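You operate a simulated robot arm through the tools that you are given. There is no shell and no other tool. Be economical: measure what you need, move in short steps, check, and stop when the job is done.

You are at the controls of a simulated robot arm. One attempt, no reset.

JOB
Rub the stain off the cream cloth with the stick that its care label names.
Fine: clamp it in the rubber tray first; afterwards stand the stick in its slot and open the red clamp bar. Where these are worked on the way, their far stop is far enough and under half their travel is too little: red clamp bar. What is to be rubbed or washed off counts as gone when no trace of it is left.

Only the result counts: the job must be done as asked and must still hold three seconds after the hand-in. Knocking over, shifting, dropping, spilling or breaking anything else fails it. Flat cloth is picked up by pressing the open fingertips on it (5 to 10 N) and closing them slowly along it; thin cloth reads only 2 to 8 mm in the jaws.

ROBOT AND FRAMES
A 6-joint arm with a two-finger parallel gripper, fixed in place. Base frame: the origin is at the foot of the arm, x ahead of it, y to its left, z up; the work surface is at about z = 90. Readings come in cm, degrees, newtons and seconds.
With the tool pointing down near the work surface it reaches from about 24 to 64 cm from the base axis. Its first joint turns from -66.0 to 66.0 degrees. Payload 2.7 kg.
Tool frame: the origin (TCP) lies between the finger pads and is the grasp point; the fingertips stand 2.3 cm ahead of it; z points along the fingers, y is the line along which they close. The gripper opens to 9.4 cm. The fingers are 3.8 cm wide and 1 cm thick; the gripper's body (5.4 by 9.6 cm) begins 3.9 cm behind the TCP.
Orientation is told as [roll, pitch, yaw] about the base's x, y, z axes, in that order, counted from this pose: with the fingers straight down and closing along the base's y, the tool's x points along the base's -x, its y along +y and its z along -z.

CONTROLS
- The arm moves only by the tool send_rows. Its argument "moves" is a list of rows, each an object of numbers (a shift or turn left out is 0, a gripper value left out holds the last): "jaw": the finger opening in cm, from 0 to 9.4; "x", "y", "z": the shift along the tool's x, y, z in cm; "wx", "wy", "wz": the turn, a rotation vector about the tool's x, y, z in degrees. In form: [{"jaw": .., "x": .., "y": .., "z": .., "wx": .., "wy": .., "wz": ..}, ...]. A call has 1 to 12 rows; each row shifts and turns the commanded pose from where the row before left it, along the tool's axes as they then stand. Rows are played at 5 a second. More than 5 cm and 8.6 degrees between two rows, or a gripper value outside its range, and nothing of the call is played. Where a pose cannot be reached the arm comes as near as it can. A force on the tool above 50 N (or 10 N above the force at the start of the call, whichever is more), or a blocked arm, ends the call early, and 0.2 s more pass. The fingers move at their own pace (about 4.5 cm/s each) and stop on an object; they squeeze with about 36 N. The grip force told is the motor's: it shows also when the fingers shut on nothing. Time passes only in rows, and 0.2 s behind the last, so rows that do not move let the fingers close. The reply holds the time, the measured pose of the TCP, the force on the tool along the base axes, the opening and the grip force, in the units named above and with some noise, with the torque about the TCP (base axes, N m) and any sound that the robot's microphone picked up.
- Cameras (640 x 400 px; columns grow to the right, rows downward): "scene" is fixed at [9.2, -44.62, 140.98]; the picture's right is [0.61, -0.80, 0.00], its down [-0.42, -0.32, -0.85] and it looks along [0.67, 0.51, -0.53] (base axes); focal length 332 px, centre (320, 200). "wrist" rides on the gripper at [8.7, 1.6, -7.5] in the tool frame; the picture's right is [-0.18, 0.98, 0.00], its down [-0.58, -0.11, -0.81] and it looks along [-0.79, -0.15, 0.59] (tool axes); focal length 243 px, centre (320, 200). There is no depth. A picture from a camera that has moved, and an enlarged one, comes with that camera's place and axes in the base frame and with its lens.
- capture(camera): a new picture of that camera. No time passes.
- zoom(camera, box): a new picture of the part [left, top, right, bottom] of that camera's present view, enlarged. No time passes.
- finish_job(): hands the job in; it is judged then, once.

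Work in short steps. Places have to be worked out from the pictures, the camera data and where the tool is seen: move nearer, look again, correct. Check each grasp and each placing, and mend what went wrong. You have 120 turns and 84 pictures in all, those below and enlarged ones among them. Open the gripper and draw the arm clear of the work before you hand the job in, unless the task says otherwise; then end with one line.

The tools are called after "Call:" as a command line: name --argument value ..., lists and objects as JSON in quotes. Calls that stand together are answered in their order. send_rows: Moves the arm, as the interface text tells. Its arguments: {"type":"object","properties":{"moves":{"type":"array","items":{"type":"object","properties":{"jaw":{"type":"number"},"x":{"type":"number"},"y":{"type":"number"},"z":{"type":"number"},"wx":{"type":"number"},"wy":{"type":"number"},"wz":{"type":"number"}}}}},"required":["moves"]} The other tools are called the same way: capture (camera) takes a picture; zoom (camera, box) takes an enlarged picture of a part of a camera's view; finish_job () hands the job in.

At the start:

```text
time_s: 0.0
eef_pos: [41.15, 4.81, 120.18]
tool_rot: [0.0, 0.0, 0.2]
wrist_force: [0.6, -0.2, 0.6]
ft_torque: [-0.01, 0.03, -0.01]
gripper_width: 9.39
gripper_force: 0.1
```

scene: 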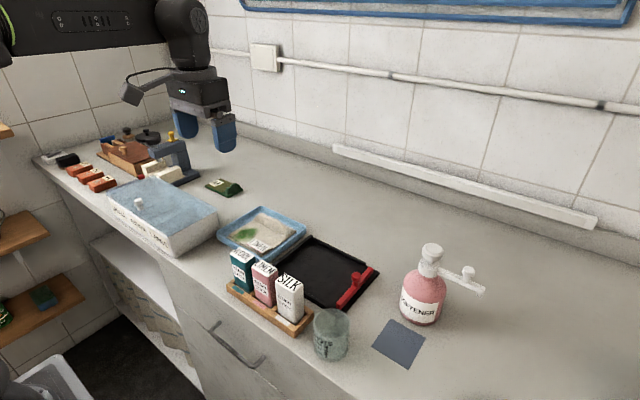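
wrist: 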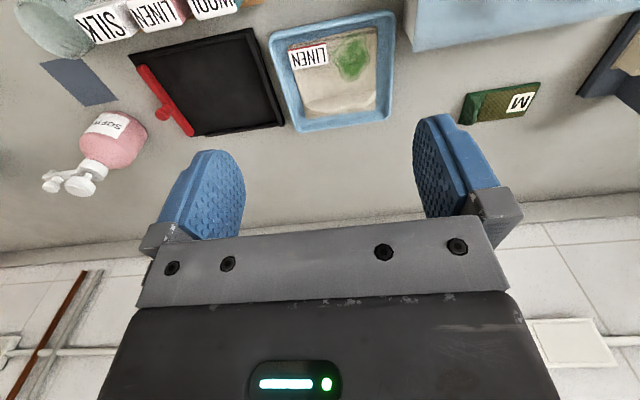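

The cream cloth with a green stain lies in the blue tray, its label reading LINEN. I zoom in to read everything in detail.

Call:
zoom --camera "scene" --box '[210, 190, 390, 350]'

Call:
zoom --camera "wrist" --box '[0, 0, 420, 200]'

Call:
zoom --camera "scene" --box '[30, 110, 250, 260]'

```text
2.50 times, centred on (300, 270) of scene
camera zoom: at [9.2, -44.62, 140.98], right [0.61, -0.8, 0.0], down [-0.42, -0.32, -0.85], along [0.67, 0.51, -0.53], focal length 831 px, centre (370, 25)
```

zoom: 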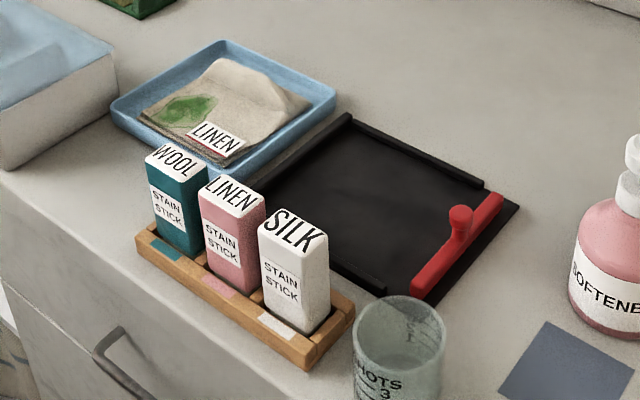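

```text
1.52 times, centred on (210, 100) of wrist
camera zoom: at [32.49, 6.5, 127.51], right [0.18, 0.98, 0.0], down [0.58, -0.11, 0.81], along [0.79, -0.15, -0.59], focal length 370 px, centre (488, 352)
```

zoom: 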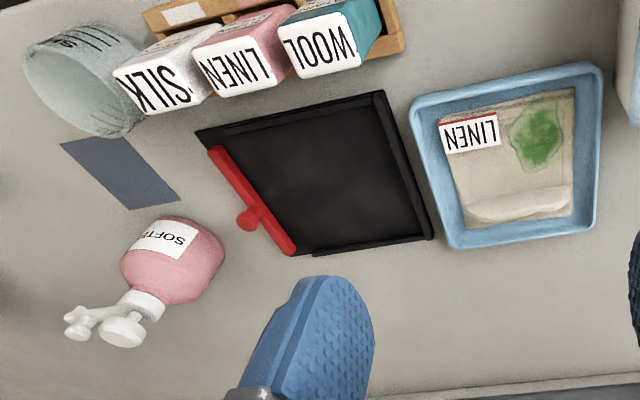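

```text
2.67 times, centred on (140, 185) of scene
camera zoom: at [9.2, -44.62, 140.98], right [0.61, -0.8, 0.0], down [-0.42, -0.32, -0.85], along [0.67, 0.51, -0.53], focal length 886 px, centre (800, 240)
```

zoom: 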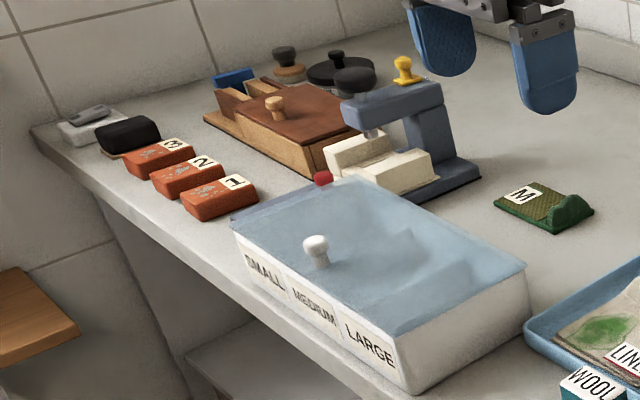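

The cloth is linen, so the pink LINEN stick is the one to use. The rubber tray spans roughly x 44–58, y -24..-5 and the blue tray x 44–59, y -2..13.5. I move over to look at the tray and the clamp bar up close.

Call:
send_rows --moves '[{"x": 1.5, "y": -3.5, "z": 1.5}, {"x": 1.5, "y": -3.5, "z": 1.5}, {"x": 1.5, "y": -3.5, "z": 1.5}, {"x": 1.5, "y": -3.5, "z": 1.5}, {"x": 1.5, "y": -3.5, "z": 1.5}, {"x": 1.5, "y": -1.5, "z": 1.5}, {}]'

Call:
capture --camera "wrist"

Call:
zoom --camera "scene" --box '[290, 230, 390, 310]'

```text
time_s: 1.6
eef_pos: [32.16, -14.05, 111.2]
tool_rot: [0.0, 0.0, 0.3]
wrist_force: [0.3, 0.0, -1.0]
ft_torque: [0.01, 0.01, 0.05]
gripper_width: 9.41
gripper_force: 0.0
```

```text
78 pictures are left
camera wrist: at [23.5, -12.6, 118.61], right [0.18, 0.98, 0.0], down [0.58, -0.11, 0.81], along [0.79, -0.15, -0.59], focal length 243 px, centre (320, 200)
```

wrist: 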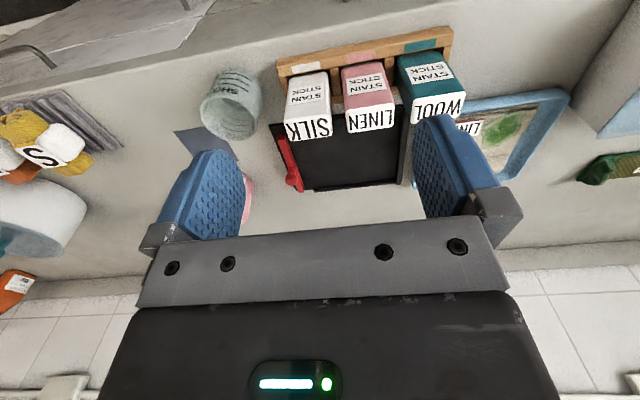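

```text
5.00 times, centred on (340, 270) of scene
camera zoom: at [9.2, -44.62, 140.98], right [0.61, -0.8, 0.0], down [-0.42, -0.32, -0.85], along [0.67, 0.51, -0.53], focal length 1662 px, centre (220, -150)
```

zoom: 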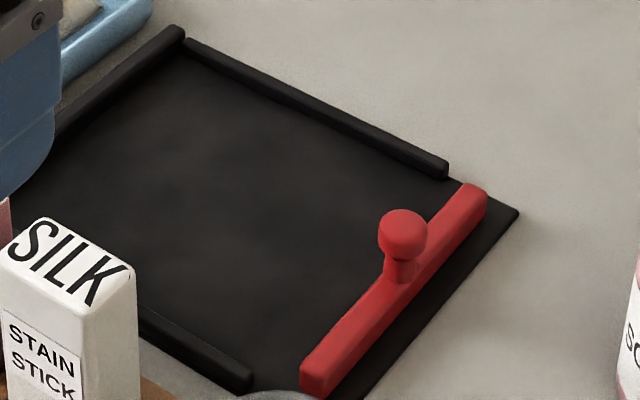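

The bar lies along x (about 44.6–56) at y≈-22 with its knob near (50,-22), and the LINEN stick's top is at about (37.9,-10.8,99.3). I go closer to understand how the bar is guided.

Call:
send_rows --moves '[{"x": -4, "y": -1.5}, {"x": -4, "y": -1.5}, {"x": -4, "y": -1, "z": 2.5}, {"z": 4.5}, {}]'

Call:
capture --camera "wrist"

```text
time_s: 2.8
eef_pos: [44.13, -17.79, 104.3]
tool_rot: [0.0, 0.0, 0.3]
wrist_force: [-0.4, -0.8, 0.6]
ft_torque: [-0.03, 0.01, 0.02]
gripper_width: 9.39
gripper_force: 0.1
```

```text
76 pictures are left
camera wrist: at [35.52, -16.4, 111.73], right [0.18, 0.98, 0.0], down [0.58, -0.11, 0.81], along [0.79, -0.15, -0.59], focal length 243 px, centre (320, 200)
```

wrist: 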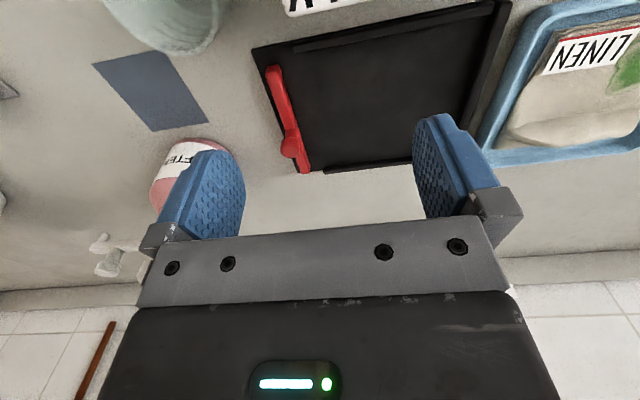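

Call:
zoom --camera "wrist" --box '[240, 0, 520, 180]'

Call:
zoom --camera "wrist" --box '[480, 0, 640, 180]'

```text
2.22 times, centred on (380, 90) of wrist
camera zoom: at [35.52, -16.4, 111.73], right [0.18, 0.98, 0.0], down [0.58, -0.11, 0.81], along [0.79, -0.15, -0.59], focal length 539 px, centre (187, 444)
```

zoom: 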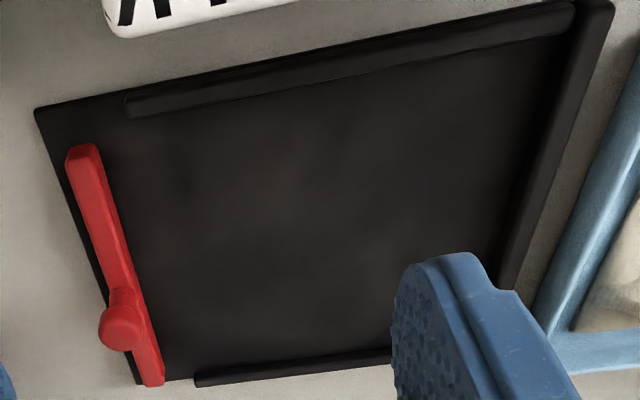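

```text
2.22 times, centred on (560, 90) of wrist
camera zoom: at [35.52, -16.4, 111.73], right [0.18, 0.98, 0.0], down [0.58, -0.11, 0.81], along [0.79, -0.15, -0.59], focal length 539 px, centre (-213, 444)
```

zoom: 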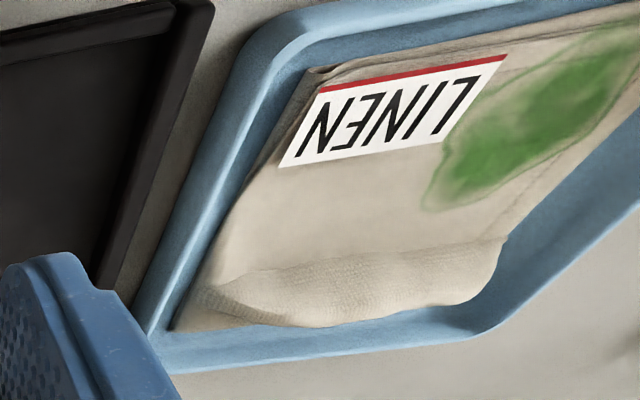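

The bar fits between the two side rails, so it probably slides toward +y; the knob is at about (50.4,-22.3), head z≈94.5. I grip the knob gently to test its motion before bringing the cloth.

Call:
send_rows --moves '[{"jaw": 5, "x": -3, "y": -2.2}, {"x": -3.2, "y": -2.3}, {"z": 3}, {}]'

Call:
capture --camera "wrist"

Call:
capture --camera "scene"

```text
time_s: 3.8
eef_pos: [50.39, -22.34, 100.85]
tool_rot: [-0.1, -0.1, 0.2]
wrist_force: [-0.3, -0.1, -0.6]
ft_torque: [0.01, -0.02, 0.03]
gripper_width: 4.99
gripper_force: 0.1
```

```text
73 pictures are left
camera wrist: at [41.8, -20.81, 108.39], right [0.18, 0.98, 0.0], down [0.58, -0.11, 0.81], along [0.79, -0.15, -0.59], focal length 243 px, centre (320, 200)
```

wrist: 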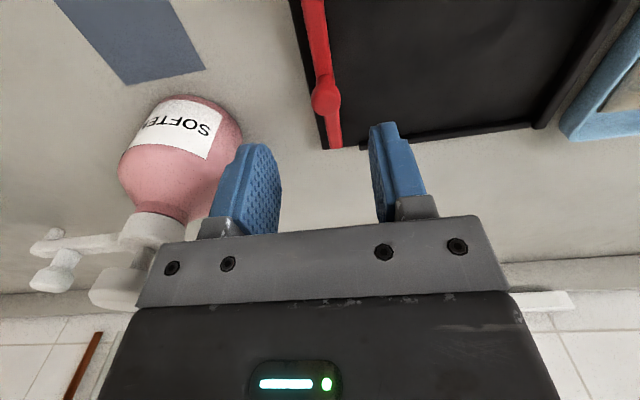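

```text
72 pictures are left
```

scene: 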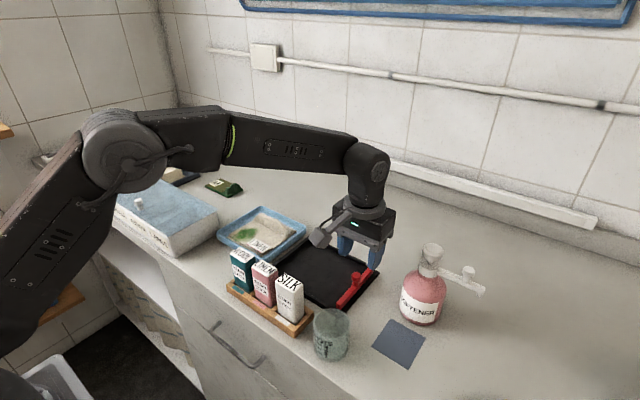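

The knob computes to (50.0,-22.0) from here. I lower around it and close.

Call:
send_rows --moves '[{"x": 0.3, "y": 0.3, "z": 3}, {"z": 2.8}, {"jaw": 1.0}, {}, {}, {}]'

```text
time_s: 5.2
eef_pos: [50.24, -21.95, 95.09]
tool_rot: [0.2, 0.0, 0.2]
wrist_force: [-2.8, 20.4, 0.8]
ft_torque: [-0.03, 0.17, 0.08]
gripper_width: 1.9
gripper_force: 45.6
```

The knob is held (1.9 cm). I try a small move along +y and watch the force.

Call:
send_rows --moves '[{"y": 0.4}, {"y": 0.4}, {"y": 0.4}, {}]'

```text
time_s: 6.2
eef_pos: [50.08, -21.03, 95.08]
tool_rot: [0.1, 0.1, 0.3]
wrist_force: [7.2, -3.2, -22.8]
ft_torque: [-0.25, -1.07, -0.07]
gripper_width: 1.87
gripper_force: 44.8
```

Call:
send_rows --moves '[{"y": 0.4}, {"y": 0.4}, {}]'

Call:
zoom --camera "scene" --box '[290, 230, 390, 310]'

```text
time_s: 7.0
eef_pos: [50.19, -20.24, 95.18]
tool_rot: [0.0, 0.1, 0.2]
wrist_force: [11.1, -4.5, -21.6]
ft_torque: [-0.19, 0.42, -0.07]
gripper_width: 1.91
gripper_force: 44.7
```

```text
5.00 times, centred on (340, 270) of scene
camera zoom: at [9.27, -44.64, 140.97], right [0.61, -0.8, 0.0], down [-0.42, -0.32, -0.85], along [0.67, 0.51, -0.53], focal length 1662 px, centre (220, -150)
```

zoom: 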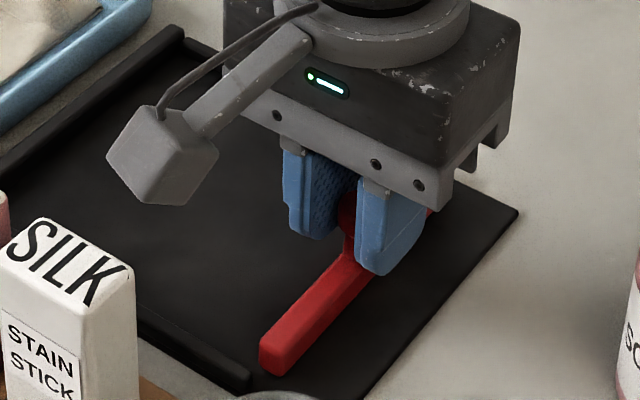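

The bar slides along +y. I go on to find its stop, so I know where the cloth must lie.

Call:
send_rows --moves '[{"y": 0.4}, {"y": 0.4}, {"y": 0.4}, {"y": 0.4}, {"y": 0.4}, {}]'

```text
time_s: 8.2
eef_pos: [50.26, -19.01, 95.1]
tool_rot: [-0.7, -0.5, 0.0]
wrist_force: [7.9, -8.5, -7.8]
ft_torque: [0.04, -0.2, 0.1]
gripper_width: 1.89
gripper_force: 44.7
stopped in row 5: the force on the tool passed its limit at 54 N (the readings are from after the stop); the commanded pose is now the measured one
```

The stop is at y≈-19.0: travel about 3 cm from -22.0. I slide it back open and release.

Call:
send_rows --moves '[{"y": -0.5}, {"y": -0.5}, {"y": -0.5}, {"y": -0.5}, {"y": -0.5}, {"y": -0.5}, {}, {"jaw": 4}, {}, {"z": -4}, {"z": -4}]'

Call:
zoom --camera "scene" --box '[200, 190, 400, 315]'

```text
time_s: 10.6
eef_pos: [50.17, -22.07, 103.3]
tool_rot: [-0.5, -0.3, 0.0]
wrist_force: [-0.6, 0.3, -0.6]
ft_torque: [-0.04, -0.01, 0.0]
gripper_width: 3.99
gripper_force: 0.0
```

```text
3.20 times, centred on (300, 252) of scene
camera zoom: at [9.2, -44.62, 140.98], right [0.61, -0.8, 0.0], down [-0.42, -0.32, -0.85], along [0.67, 0.51, -0.53], focal length 1064 px, centre (384, 32)
```

zoom: 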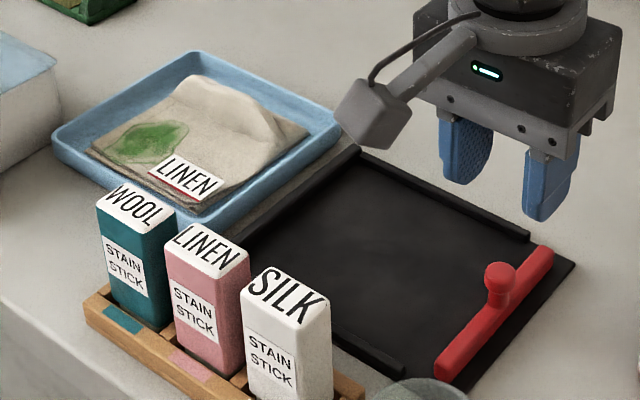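

The bar is open again at y≈-22; closed it sits at y≈-19, so the cloth edge should end near y≈-20.5. Now I move over to the blue tray to look closely at the cloth.

Call:
send_rows --moves '[{"x": 2, "y": 4.1}, {"x": 2, "y": 4.1}, {"x": 1, "y": 4.1}, {"x": 1, "y": 4.1}, {"y": 4.1, "wx": 0.5, "wy": 0.3}, {"y": 4.1}, {}]'

Call:
capture --camera "wrist"

Call:
zoom --camera "wrist" --box '[200, 0, 480, 180]'

```text
time_s: 12.2
eef_pos: [44.1, 2.94, 102.69]
tool_rot: [-1.0, 0.0, -0.2]
wrist_force: [-0.6, 0.2, -0.1]
ft_torque: [0.03, -0.05, 0.0]
gripper_width: 3.98
gripper_force: 0.1
```

```text
69 pictures are left
camera wrist: at [35.37, 4.64, 110.26], right [0.19, 0.98, -0.02], down [0.58, -0.1, 0.81], along [0.79, -0.16, -0.59], focal length 243 px, centre (320, 200)
```

wrist: 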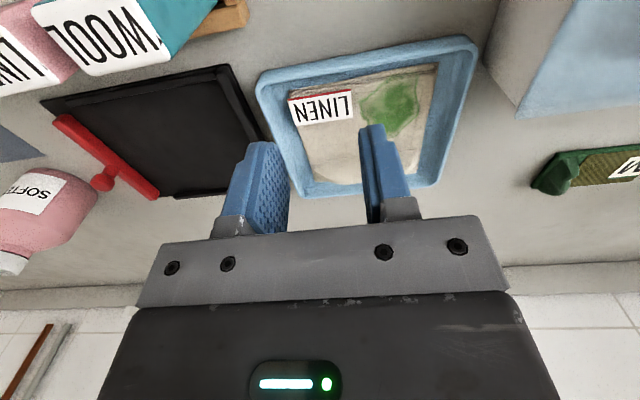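

```text
2.22 times, centred on (340, 90) of wrist
camera zoom: at [35.37, 4.64, 110.26], right [0.19, 0.98, -0.02], down [0.58, -0.1, 0.81], along [0.79, -0.16, -0.59], focal length 539 px, centre (276, 444)
```

zoom: 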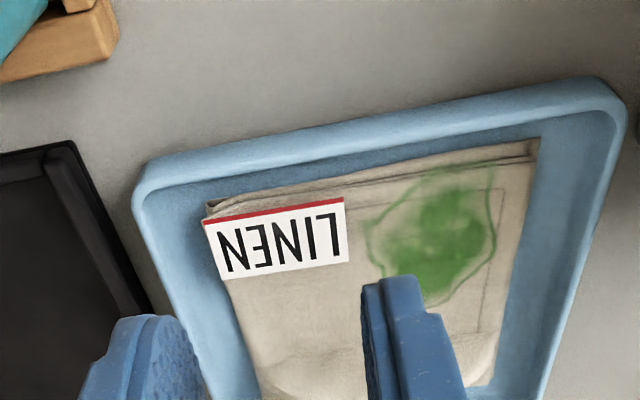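

Cloth edges: y -0.3..11.4, x from 45.6; stain centre about (48.6,8.6). I'll pinch close to the -y edge at x≈50.5, y≈2.3 with fingers closing along y; first I lower to just above it.

Call:
send_rows --moves '[{"x": -3.2, "y": -0.3, "wx": -1.0, "jaw": 3.0}, {"x": -3.2, "y": -0.34}, {"z": 4}, {"z": 3.5}, {}]'

Call:
capture --camera "wrist"

Call:
zoom --camera "scene" --box '[210, 190, 330, 270]'

```text
time_s: 13.4
eef_pos: [50.49, 2.02, 95.2]
tool_rot: [-0.1, -0.2, 0.0]
wrist_force: [0.4, 0.4, 0.3]
ft_torque: [-0.02, 0.01, 0.01]
gripper_width: 3.01
gripper_force: 0.2
```

```text
67 pictures are left
camera wrist: at [41.89, 3.62, 102.66], right [0.18, 0.98, 0.0], down [0.58, -0.11, 0.81], along [0.79, -0.15, -0.59], focal length 243 px, centre (320, 200)
```

wrist: 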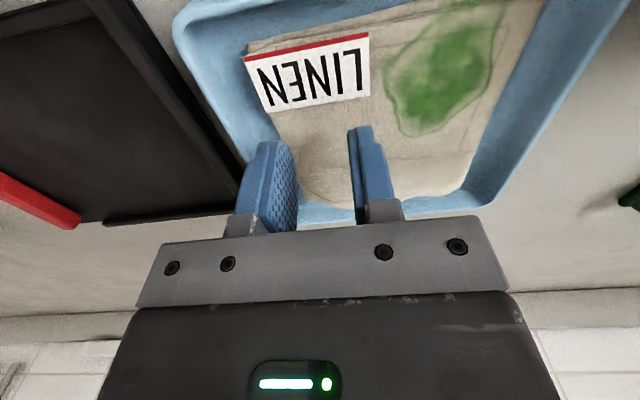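

```text
5.00 times, centred on (270, 230) of scene
camera zoom: at [9.2, -44.62, 140.98], right [0.61, -0.8, 0.0], down [-0.42, -0.32, -0.85], along [0.67, 0.51, -0.53], focal length 1662 px, centre (570, 50)
```

zoom: 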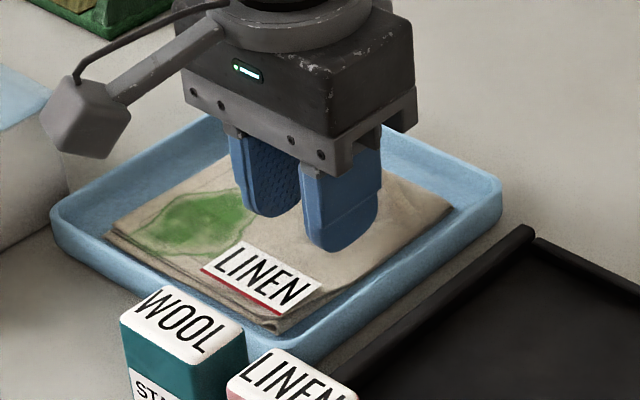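

I'm above the spot with room to the wall. I press down in small steps.

Call:
send_rows --moves '[{"y": 0.35, "z": 1.2}, {"z": 0.4}, {"z": 0.3}, {}]'

```text
time_s: 14.4
eef_pos: [50.67, 2.56, 93.91]
tool_rot: [0.0, -0.6, 0.0]
wrist_force: [-12.2, -4.9, 45.0]
ft_torque: [0.04, 0.79, 0.12]
gripper_width: 2.97
gripper_force: 0.1
```

Contact came earlier than expected (45 N); I back off to 5–10 N.

Call:
send_rows --moves '[{"z": -0.3}, {}]'

```text
time_s: 15.0
eef_pos: [50.71, 2.44, 94.03]
tool_rot: [0.1, -0.5, 0.0]
wrist_force: [2.5, -3.6, 26.1]
ft_torque: [-0.05, 0.13, -0.04]
gripper_width: 2.99
gripper_force: 0.0
```

Call:
send_rows --moves '[{"z": -0.2}, {"z": -0.06}, {}]'

```text
time_s: 15.8
eef_pos: [50.6, 2.43, 93.98]
tool_rot: [0.0, 0.0, 0.0]
wrist_force: [4.7, 2.0, 11.1]
ft_torque: [0.1, -0.16, -0.03]
gripper_width: 3.01
gripper_force: 0.0
```

Now about 11 N. I close slowly.

Call:
send_rows --moves '[{"jaw": 2.7, "z": -0.02}, {"jaw": 2.4}, {"jaw": 2.1}, {"jaw": 1.8}, {"jaw": 1.5}, {"jaw": 1.2}, {"jaw": 0.9}, {"jaw": 0.6}, {"jaw": 0.3}, {"jaw": 0.0}, {}]'

Call:
zoom --camera "scene" --box '[210, 190, 330, 270]'

```text
time_s: 18.2
eef_pos: [50.44, 2.4, 94.17]
tool_rot: [0.0, 0.1, 0.0]
wrist_force: [0.1, -0.4, -0.4]
ft_torque: [0.01, 0.01, 0.02]
gripper_width: 0.01
gripper_force: 35.9
```

```text
5.00 times, centred on (270, 230) of scene
camera zoom: at [9.2, -44.62, 140.98], right [0.61, -0.8, 0.0], down [-0.42, -0.32, -0.85], along [0.67, 0.51, -0.53], focal length 1662 px, centre (570, 50)
```

zoom: 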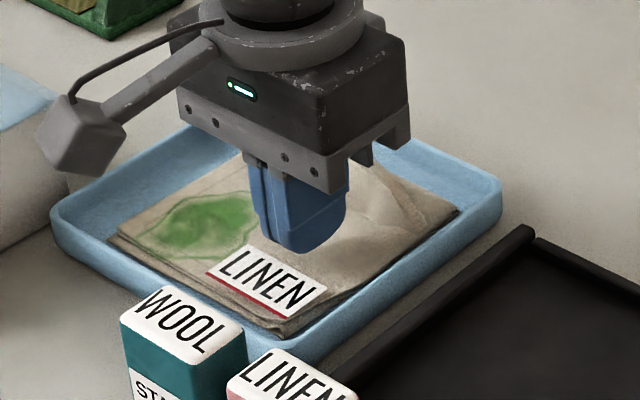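

The fingers shut on nothing — the pressure was lost. I open again, press a bit more and close while checking the force.

Call:
send_rows --moves '[{"jaw": 3, "z": -0.5}, {}, {"z": 0.5}, {"z": 0.1}, {"z": 0.06}, {}]'

```text
time_s: 19.6
eef_pos: [50.67, 2.47, 94.11]
tool_rot: [-0.1, -0.1, 0.0]
wrist_force: [-1.6, -0.4, 9.1]
ft_torque: [0.05, 0.09, 0.02]
gripper_width: 2.98
gripper_force: 0.1
```

Call:
send_rows --moves '[{"jaw": 2.85}, {"jaw": 2.7}, {"jaw": 2.55}, {"jaw": 2.4}, {"jaw": 2.25}, {"jaw": 2.1}]'

```text
time_s: 21.0
eef_pos: [50.57, 2.48, 94.02]
tool_rot: [-0.1, -0.1, 0.1]
wrist_force: [1.2, 0.4, 15.4]
ft_torque: [0.11, -0.01, 0.01]
gripper_width: 2.6
gripper_force: 6.1
```

The fingers now grip into the cloth (6 N resistance, 2.6 cm). I ease the pressure a little and continue.

Call:
send_rows --moves '[{"jaw": 1.95, "z": -0.05}, {"jaw": 1.8}, {"jaw": 1.65}, {"jaw": 1.5}, {"jaw": 1.35}, {"jaw": 1.2}]'

```text
time_s: 22.4
eef_pos: [50.69, 2.45, 94.0]
tool_rot: [0.0, -0.1, -0.1]
wrist_force: [0.0, 0.8, 17.0]
ft_torque: [0.06, 0.01, -0.02]
gripper_width: 1.79
gripper_force: 6.6
```

Call:
send_rows --moves '[{"jaw": 1.05, "z": -0.05}, {"jaw": 0.9}, {"jaw": 0.75}, {"jaw": 0.6}, {"jaw": 0.45}, {"jaw": 0.3}, {"jaw": 0.15}, {"jaw": 0}, {}, {}]'

Call:
zoom --camera "scene" --box '[210, 190, 330, 270]'

```text
time_s: 24.6
eef_pos: [50.61, 2.38, 94.0]
tool_rot: [-0.1, 0.1, 0.1]
wrist_force: [-0.1, 1.6, 12.1]
ft_torque: [0.04, 0.0, 0.02]
gripper_width: 0.0
gripper_force: 35.6
```

```text
5.00 times, centred on (270, 230) of scene
camera zoom: at [9.18, -44.61, 140.99], right [0.61, -0.8, 0.0], down [-0.42, -0.32, -0.85], along [0.67, 0.51, -0.53], focal length 1662 px, centre (570, 50)
```

zoom: 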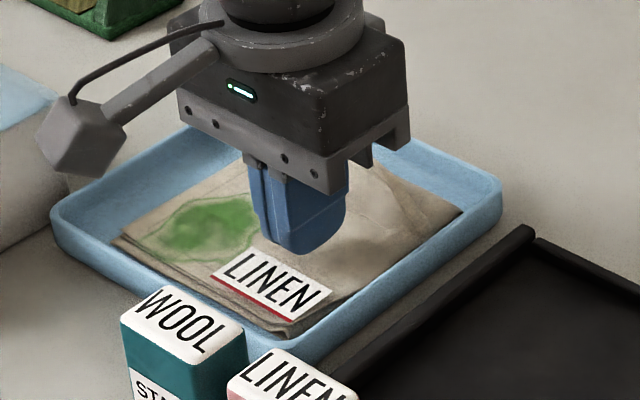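

Nothing held again: the cloth behaves like a stiff folded pad. The raised ridge at its far side looks like the place to grip, so I lift off and look at it.

Call:
send_rows --moves '[{"z": -4}, {"z": -4, "x": 3.5}, {"jaw": 3, "x": 3.5}, {}]'

Call:
zoom --camera "scene" --box '[210, 190, 330, 270]'

Call:
capture --camera "wrist"

```text
refused: row 2 steps farther than a row can; nothing moved
```

```text
5.00 times, centred on (270, 230) of scene
camera zoom: at [9.18, -44.61, 140.99], right [0.61, -0.8, 0.0], down [-0.42, -0.32, -0.85], along [0.67, 0.51, -0.53], focal length 1662 px, centre (570, 50)
```

zoom: 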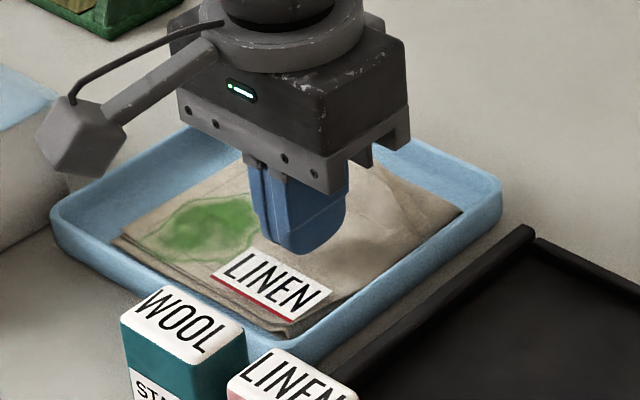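

```text
62 pictures are left
camera wrist: at [41.83, 4.1, 101.51], right [0.18, 0.98, 0.0], down [0.58, -0.11, 0.81], along [0.79, -0.15, -0.59], focal length 243 px, centre (320, 200)
```

wrist: 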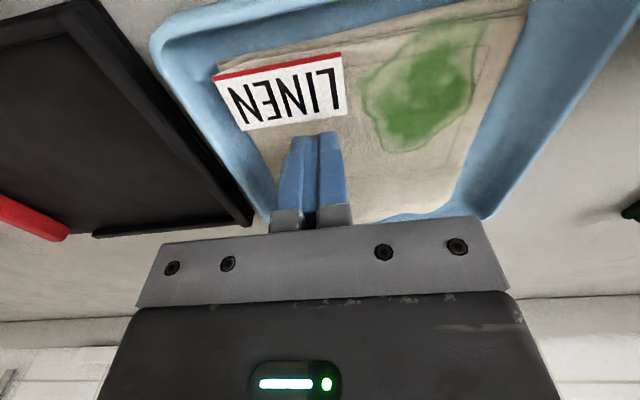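

The row was too long; I retry with shorter rows.

Call:
send_rows --moves '[{"z": -4}, {"z": -4}, {"jaw": 3, "x": 3.5}, {"x": 3.5}, {}]'

Call:
zoom --camera "scene" --box '[210, 190, 330, 270]'

Call:
zoom --camera "wrist" --box '[200, 0, 520, 210]'

```text
time_s: 25.8
eef_pos: [43.43, 2.58, 102.19]
tool_rot: [0.0, -0.1, 0.1]
wrist_force: [0.0, -0.2, 0.5]
ft_torque: [0.01, -0.01, -0.01]
gripper_width: 2.99
gripper_force: 0.1
```

```text
5.00 times, centred on (270, 230) of scene
camera zoom: at [9.2, -44.62, 140.98], right [0.61, -0.8, 0.0], down [-0.42, -0.32, -0.85], along [0.67, 0.51, -0.53], focal length 1662 px, centre (570, 50)
```

zoom: 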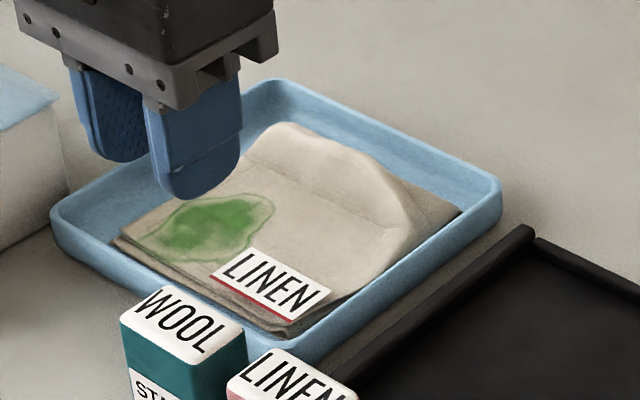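

```text
1.90 times, centred on (360, 105) of wrist
camera zoom: at [34.8, 4.12, 109.68], right [0.18, 0.98, 0.0], down [0.58, -0.11, 0.81], along [0.79, -0.15, -0.59], focal length 462 px, centre (244, 381)
```

zoom: 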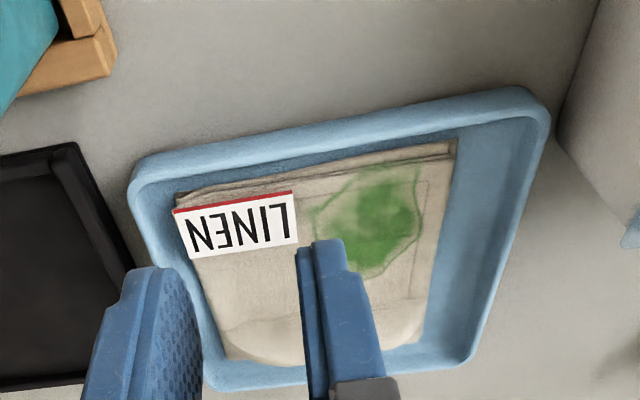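

The ridge crest runs along y at about x≈55.2 (y 2–8), top near z≈93. I go above it and turn the gripper so that it closes along x, camera toward +y.

Call:
send_rows --moves '[{"x": -4, "y": 0.8, "jaw": 3.6}, {"x": -4, "y": 0.8}, {"x": -3.8, "y": 0.8}, {"wz": 8.5}, {"wz": 8.5}, {"wz": 8.5}, {"wz": 8.5}, {"wz": 8.5}, {"wz": 8.5}, {"wz": 8.5}]'

Call:
send_rows --moves '[{"wz": 8.5}, {"wz": 8.5}, {"wz": 8.5}, {"wz": 5}, {"z": 3}, {}]'

Call:
capture --camera "wrist"

Call:
zoom --camera "scene" --box '[210, 180, 330, 260]'

```text
time_s: 28.0
eef_pos: [55.26, 4.89, 102.14]
tool_rot: [0.0, 0.0, -59.7]
wrist_force: [0.3, 0.2, -0.4]
ft_torque: [-0.01, -0.06, -0.01]
gripper_width: 3.58
gripper_force: 0.0
```

```text
time_s: 29.4
eef_pos: [55.59, 4.84, 98.99]
tool_rot: [0.1, 0.0, -90.1]
wrist_force: [0.5, 0.1, -0.1]
ft_torque: [-0.01, 0.0, -0.01]
gripper_width: 3.63
gripper_force: 0.0
```

```text
59 pictures are left
camera wrist: at [57.05, 13.49, 106.51], right [0.98, -0.19, 0.0], down [-0.11, -0.58, 0.81], along [-0.15, -0.79, -0.59], focal length 243 px, centre (320, 200)
```

wrist: 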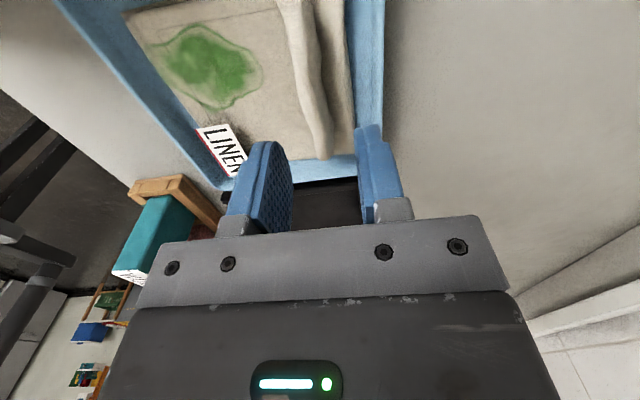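

```text
5.00 times, centred on (270, 220) of scene
camera zoom: at [9.2, -44.62, 140.98], right [0.61, -0.8, 0.0], down [-0.42, -0.32, -0.85], along [0.67, 0.51, -0.53], focal length 1662 px, centre (570, 100)
```

zoom: 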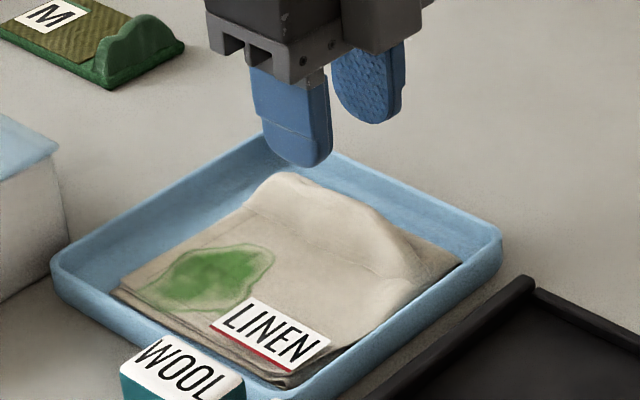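

The ridge is centred at x≈55.4, right below the open fingers. I lower to straddle it and close.

Call:
send_rows --moves '[{"z": 2.5, "y": -0.15}, {"z": 1.5}, {"z": 0.7}, {}]'

Call:
zoom --camera "scene" --box '[210, 180, 330, 260]'

```text
time_s: 30.4
eef_pos: [55.0, 4.94, 94.24]
tool_rot: [0.0, 0.0, -90.1]
wrist_force: [-0.5, 0.2, 0.1]
ft_torque: [0.01, 0.0, 0.0]
gripper_width: 3.61
gripper_force: 0.0
```

```text
5.00 times, centred on (270, 220) of scene
camera zoom: at [9.2, -44.62, 140.98], right [0.61, -0.8, 0.0], down [-0.42, -0.32, -0.85], along [0.67, 0.51, -0.53], focal length 1662 px, centre (570, 100)
```

zoom: 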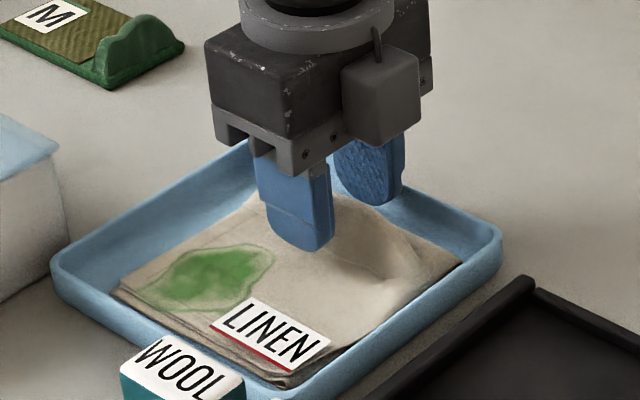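

Call:
send_rows --moves '[{"y": 0.3, "z": 0.1}, {"jaw": 2.6}, {"jaw": 2}, {"jaw": 1.4}, {"jaw": 0.8}, {"jaw": 0.3}, {"jaw": 0}, {}, {}]'

Call:
zoom --camera "scene" --box '[210, 180, 330, 260]'

```text
time_s: 32.4
eef_pos: [55.49, 4.83, 94.34]
tool_rot: [0.0, -0.1, -90.0]
wrist_force: [-0.3, 0.4, 0.5]
ft_torque: [-0.01, -0.03, 0.01]
gripper_width: 0.94
gripper_force: 35.8
```

```text
5.00 times, centred on (270, 220) of scene
camera zoom: at [9.2, -44.62, 140.98], right [0.61, -0.8, 0.0], down [-0.42, -0.32, -0.85], along [0.67, 0.51, -0.53], focal length 1662 px, centre (570, 100)
```

zoom: 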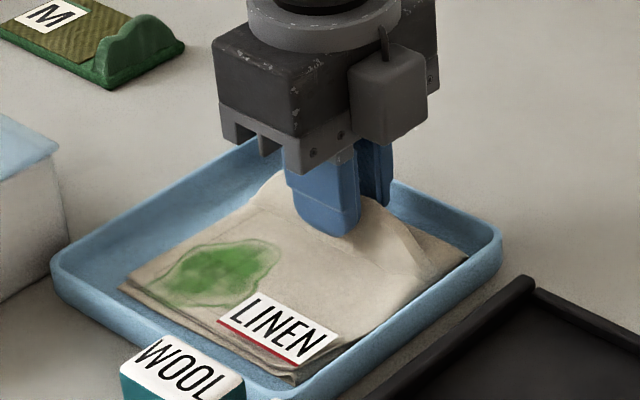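

The ridge is held (0.94 cm, cloth moved with it). I lift straight up and check.

Call:
send_rows --moves '[{"z": -1}, {"z": -1.5}, {"z": -2}, {"z": -3}, {"z": -3}, {}]'

Call:
capture --camera "scene"

Call:
capture --camera "wrist"

```text
time_s: 33.8
eef_pos: [55.37, 4.83, 104.77]
tool_rot: [-0.1, 0.0, -90.0]
wrist_force: [0.5, 0.6, -1.2]
ft_torque: [0.0, 0.0, 0.01]
gripper_width: 0.93
gripper_force: 36.5
```

```text
55 pictures are left
```

scene: 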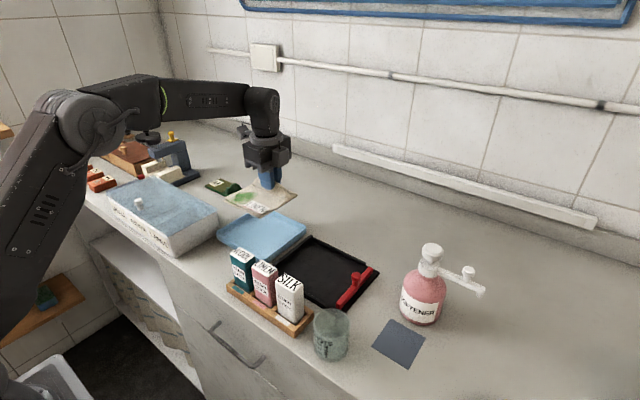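

```text
54 pictures are left
camera wrist: at [56.98, 13.45, 112.28], right [0.98, -0.18, 0.0], down [-0.11, -0.58, 0.81], along [-0.15, -0.79, -0.59], focal length 243 px, centre (320, 200)
```

wrist: 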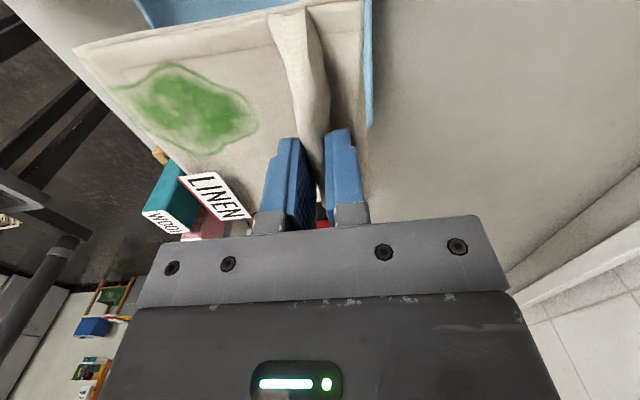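

The cloth lifted level as a stiff pad (about 10.5 × 12.4 cm). I carry it over the rubber tray, aiming for TCP (53.6,-12.9), so its near edge lies around y≈-19 at the bar's stop.

Call:
send_rows --moves '[{"x": -3, "y": -0.3}, {"x": -3, "y": -0.3}, {"x": -3, "y": -0.3}, {"x": -3, "y": -0.3}, {"x": -3, "y": -0.3}, {"x": -2.7, "y": -0.3}, {"z": 3}, {"z": 2}, {}]'

Call:
zoom --camera "scene" --box '[270, 200, 390, 300]'

Call:
capture --camera "wrist"

```text
time_s: 35.8
eef_pos: [53.63, -12.73, 99.54]
tool_rot: [0.0, 0.0, -89.9]
wrist_force: [-0.6, 1.1, 0.1]
ft_torque: [-0.01, 0.01, 0.0]
gripper_width: 0.92
gripper_force: 36.4
```

```text
4.00 times, centred on (330, 250) of scene
camera zoom: at [9.2, -44.62, 140.98], right [0.61, -0.8, 0.0], down [-0.42, -0.32, -0.85], along [0.67, 0.51, -0.53], focal length 1330 px, centre (280, 0)
```

zoom: 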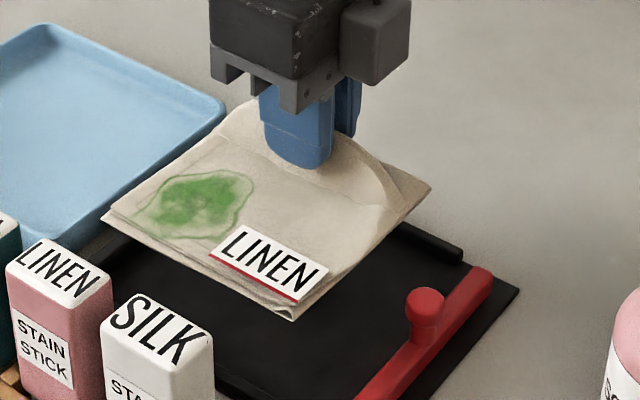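

```text
52 pictures are left
camera wrist: at [55.2, -4.07, 106.99], right [0.98, -0.18, 0.0], down [-0.11, -0.58, 0.81], along [-0.15, -0.79, -0.59], focal length 243 px, centre (320, 200)
```

wrist: 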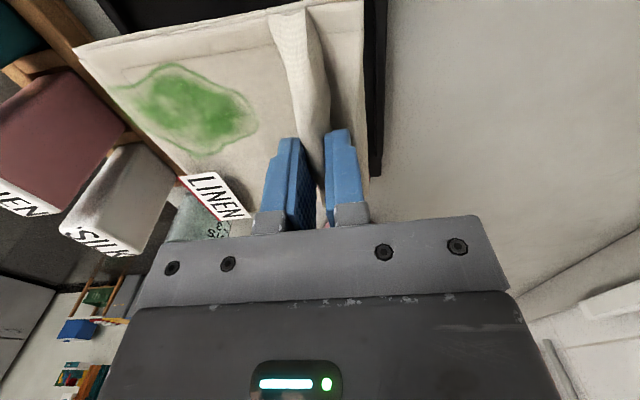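

The pad would lie at about x 44–55.9, y -18.8..-7.2. I nudge it +0.3 in x, -0.4 in y, and lower to contact.

Call:
send_rows --moves '[{"x": -0.4, "y": 0.35, "z": 2}, {"z": 1.5}, {"z": 0.7}, {"z": 0.3}, {}]'

Call:
zoom --camera "scene" --box '[270, 200, 390, 300]'

```text
time_s: 37.0
eef_pos: [54.09, -13.09, 95.23]
tool_rot: [0.0, 0.0, -89.9]
wrist_force: [-0.6, 0.5, -0.1]
ft_torque: [0.01, -0.02, 0.0]
gripper_width: 0.95
gripper_force: 36.6
```

```text
4.00 times, centred on (330, 250) of scene
camera zoom: at [9.2, -44.62, 140.98], right [0.61, -0.8, 0.0], down [-0.42, -0.32, -0.85], along [0.67, 0.51, -0.53], focal length 1330 px, centre (280, 0)
```

zoom: 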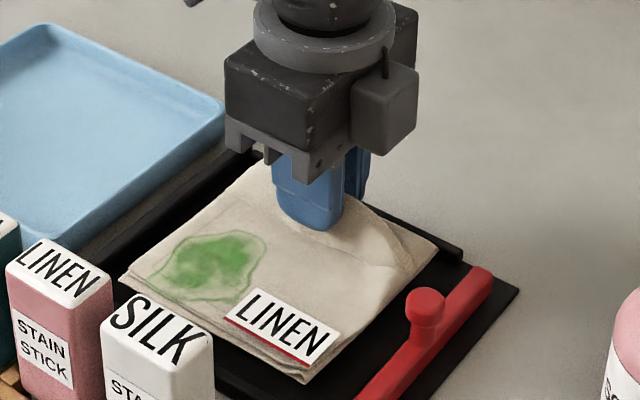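

Slightly too far in +x; I correct by -0.3 and lower until it rests.

Call:
send_rows --moves '[{"y": -0.35, "z": 0.3}, {"z": 0.2}, {"z": 0.2}, {}]'

```text
time_s: 38.0
eef_pos: [53.6, -13.23, 94.51]
tool_rot: [0.0, 0.0, -90.0]
wrist_force: [0.3, -0.1, -1.0]
ft_torque: [0.06, 0.05, 0.01]
gripper_width: 0.99
gripper_force: 35.8
```

Call:
send_rows --moves '[{"z": 0.2}, {"z": 0.15}, {}]'

Call:
zoom --camera "scene" --box '[270, 200, 390, 300]'

Call:
capture --camera "wrist"

```text
time_s: 38.8
eef_pos: [53.76, -13.24, 94.16]
tool_rot: [0.0, 0.0, -90.0]
wrist_force: [0.3, 0.8, 0.8]
ft_torque: [0.03, -0.03, 0.0]
gripper_width: 0.97
gripper_force: 35.7
```

```text
4.00 times, centred on (330, 250) of scene
camera zoom: at [9.2, -44.62, 140.98], right [0.61, -0.8, 0.0], down [-0.42, -0.32, -0.85], along [0.67, 0.51, -0.53], focal length 1330 px, centre (280, 0)
```

zoom: 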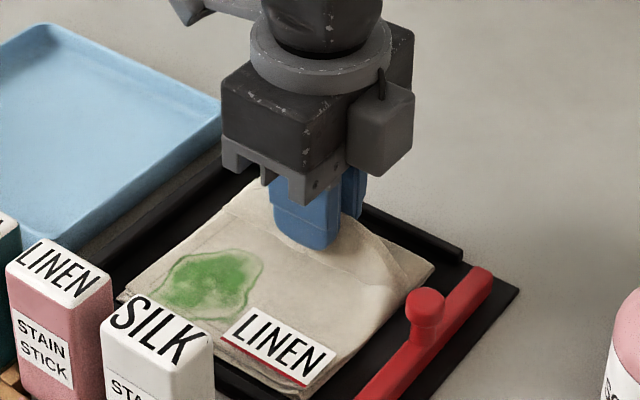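

```text
49 pictures are left
camera wrist: at [55.29, -4.57, 101.67], right [0.98, -0.18, 0.0], down [-0.11, -0.58, 0.81], along [-0.15, -0.79, -0.59], focal length 243 px, centre (320, 200)
```

wrist: 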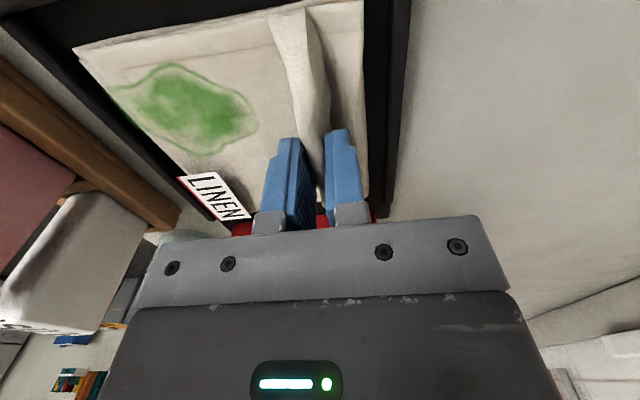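

The pad lies inside the rails. I lower in small steps until I feel the mat.

Call:
send_rows --moves '[{"z": 0.15}, {"z": 0.15}, {"z": 0.1}, {}]'

```text
time_s: 39.8
eef_pos: [53.9, -13.24, 94.09]
tool_rot: [0.3, -0.1, -90.0]
wrist_force: [-4.1, 0.8, 23.7]
ft_torque: [0.39, 0.26, -0.01]
gripper_width: 0.95
gripper_force: 35.8
```

It rests on the mat (24 N). I ease up slightly, open, and rise clear.

Call:
send_rows --moves '[{"z": -0.25}, {"jaw": 1.6}, {"jaw": 2.4}, {"jaw": 3.0}, {}, {"z": -2}, {"z": -4}, {"z": -4}, {}]'

Call:
zoom --camera "scene" --box '[270, 200, 390, 300]'

```text
time_s: 41.8
eef_pos: [53.59, -13.2, 104.2]
tool_rot: [0.0, 0.0, -90.0]
wrist_force: [-0.4, 0.2, -0.1]
ft_torque: [0.01, -0.01, 0.01]
gripper_width: 3.0
gripper_force: 0.1
```

```text
4.00 times, centred on (330, 250) of scene
camera zoom: at [9.2, -44.62, 140.98], right [0.61, -0.8, 0.0], down [-0.42, -0.32, -0.85], along [0.67, 0.51, -0.53], focal length 1330 px, centre (280, 0)
```

zoom: 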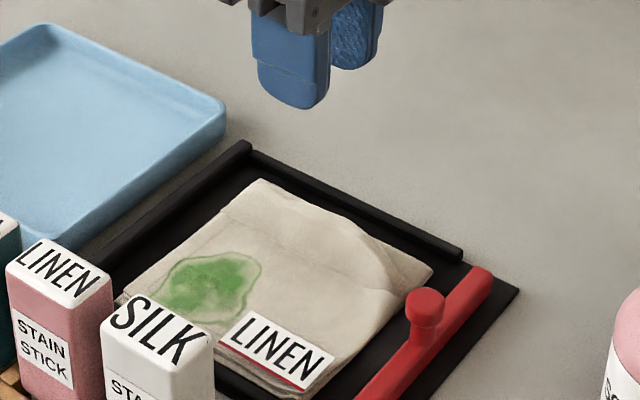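

The cloth is placed. Keeping this gripper orientation, I grip the knob along x and slide the bar toward +y.

Call:
send_rows --moves '[{"x": -3, "y": -1.2, "jaw": 4.5}, {"x": -3, "y": -1.2}, {"x": -2.85, "y": -1}, {"z": 4}, {"z": 3}, {"z": 2.2}, {"jaw": 1}, {}, {}, {}]'

```text
time_s: 44.0
eef_pos: [50.43, -22.13, 94.97]
tool_rot: [0.2, 0.0, -90.0]
wrist_force: [22.7, -2.0, -10.0]
ft_torque: [-0.17, -0.01, -0.07]
gripper_width: 2.01
gripper_force: 11.2
```

Knob held (2.0 cm). I slide it +y in small steps.

Call:
send_rows --moves '[{"x": 0.4, "y": 0.15}, {"x": 0.4}, {"x": 0.4}, {"x": 0.4}, {"x": 0.4}, {}]'

Call:
zoom --camera "scene" --box '[270, 200, 390, 300]'

```text
time_s: 45.4
eef_pos: [50.5, -20.16, 94.99]
tool_rot: [0.2, -0.1, -89.9]
wrist_force: [18.9, -3.8, 0.8]
ft_torque: [-0.25, -0.07, -0.07]
gripper_width: 1.81
gripper_force: 9.8
```

```text
4.00 times, centred on (330, 250) of scene
camera zoom: at [9.25, -44.62, 140.98], right [0.61, -0.8, 0.0], down [-0.42, -0.32, -0.85], along [0.67, 0.51, -0.53], focal length 1330 px, centre (280, 0)
```

zoom: 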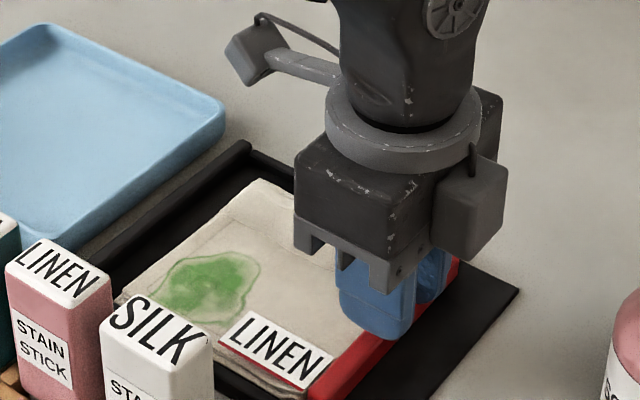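

Call:
send_rows --moves '[{"x": 0.35}, {"x": 0.35}, {"x": 0.35}, {"x": 0.2}, {}]'

Call:
zoom --camera "scene" --box '[270, 200, 390, 300]'

```text
time_s: 46.6
eef_pos: [50.52, -19.12, 94.93]
tool_rot: [0.3, -0.2, -90.1]
wrist_force: [13.8, -27.9, 10.2]
ft_torque: [0.7, 0.12, -0.13]
gripper_width: 1.79
gripper_force: 44.9
```

```text
4.00 times, centred on (330, 250) of scene
camera zoom: at [9.22, -44.69, 140.96], right [0.61, -0.8, 0.0], down [-0.42, -0.32, -0.85], along [0.67, 0.51, -0.53], focal length 1330 px, centre (280, 0)
```

zoom: 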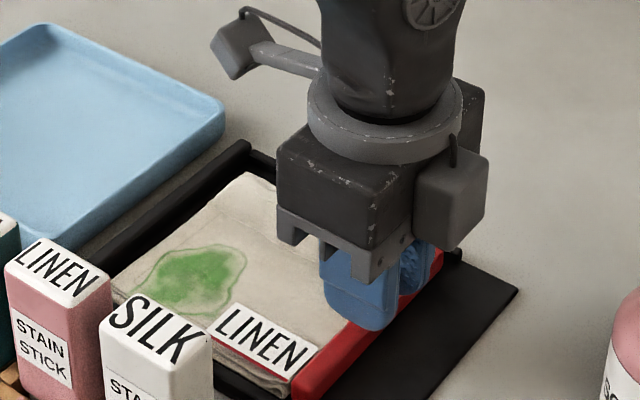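

The bar reached its stop (y≈-19.1) and the pad is pressed snugly between it and the far rail. I release and rise.

Call:
send_rows --moves '[{"jaw": 4}, {}, {"z": -4}, {"z": -4}, {"z": -2}, {}]'

Call:
zoom --camera "scene" --box '[220, 210, 400, 330]'

```text
time_s: 48.0
eef_pos: [50.48, -18.92, 104.91]
tool_rot: [0.0, 0.1, -90.0]
wrist_force: [0.4, 0.2, 0.1]
ft_torque: [0.0, -0.03, 0.01]
gripper_width: 3.97
gripper_force: 0.1
```

```text
3.33 times, centred on (310, 270) of scene
camera zoom: at [9.2, -44.62, 140.98], right [0.61, -0.8, 0.0], down [-0.42, -0.32, -0.85], along [0.67, 0.51, -0.53], focal length 1108 px, centre (353, -33)
```

zoom: 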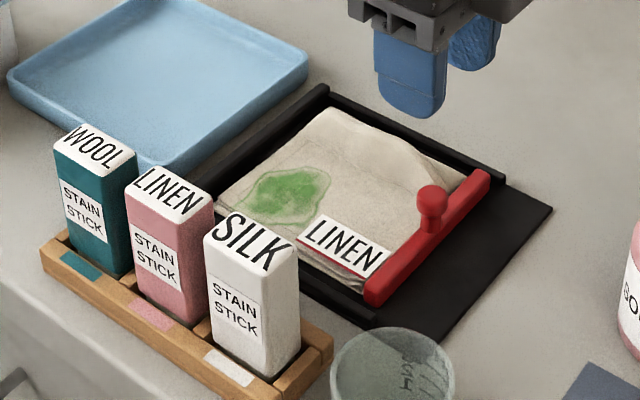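

The bar is closed over the cloth; the stain is around (47.5,-10.3), spanning roughly x 45–50.5, y -12.5..-7.5. Now to the LINEN stick, centre about (38.0,-10.3), 2.3 thick in x.

Call:
send_rows --moves '[{"x": 2.2, "y": -3.1}, {"x": 2.2, "y": -3.1}, {"x": 2.2, "y": -3.1}, {"x": 2, "y": -3.2, "jaw": 4.5}, {}]'

Call:
capture --camera "wrist"

Call:
zoom --camera "scene" --box '[200, 210, 340, 340]'

```text
time_s: 49.2
eef_pos: [37.9, -10.43, 104.78]
tool_rot: [0.0, -0.1, -90.0]
wrist_force: [-0.2, -0.3, -0.2]
ft_torque: [0.04, -0.02, -0.02]
gripper_width: 4.48
gripper_force: 0.1
```

```text
44 pictures are left
camera wrist: at [39.44, -1.74, 112.28], right [0.98, -0.18, 0.0], down [-0.11, -0.58, 0.81], along [-0.15, -0.79, -0.59], focal length 243 px, centre (320, 200)
```

wrist: 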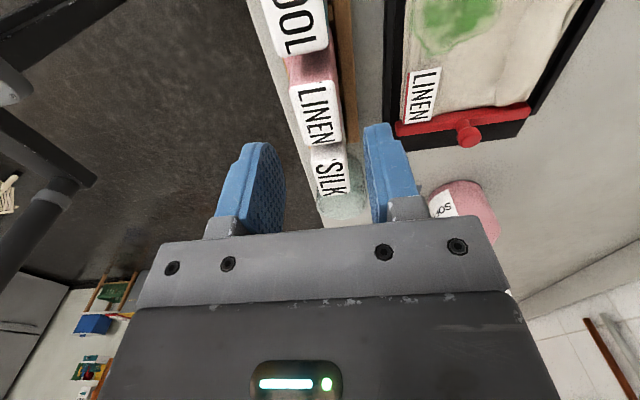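

```text
3.08 times, centred on (270, 275) of scene
camera zoom: at [9.2, -44.62, 140.98], right [0.61, -0.8, 0.0], down [-0.42, -0.32, -0.85], along [0.67, 0.51, -0.53], focal length 1023 px, centre (474, -31)
```

zoom: 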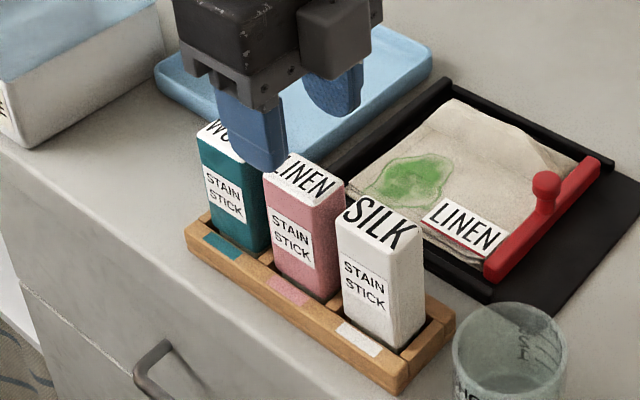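

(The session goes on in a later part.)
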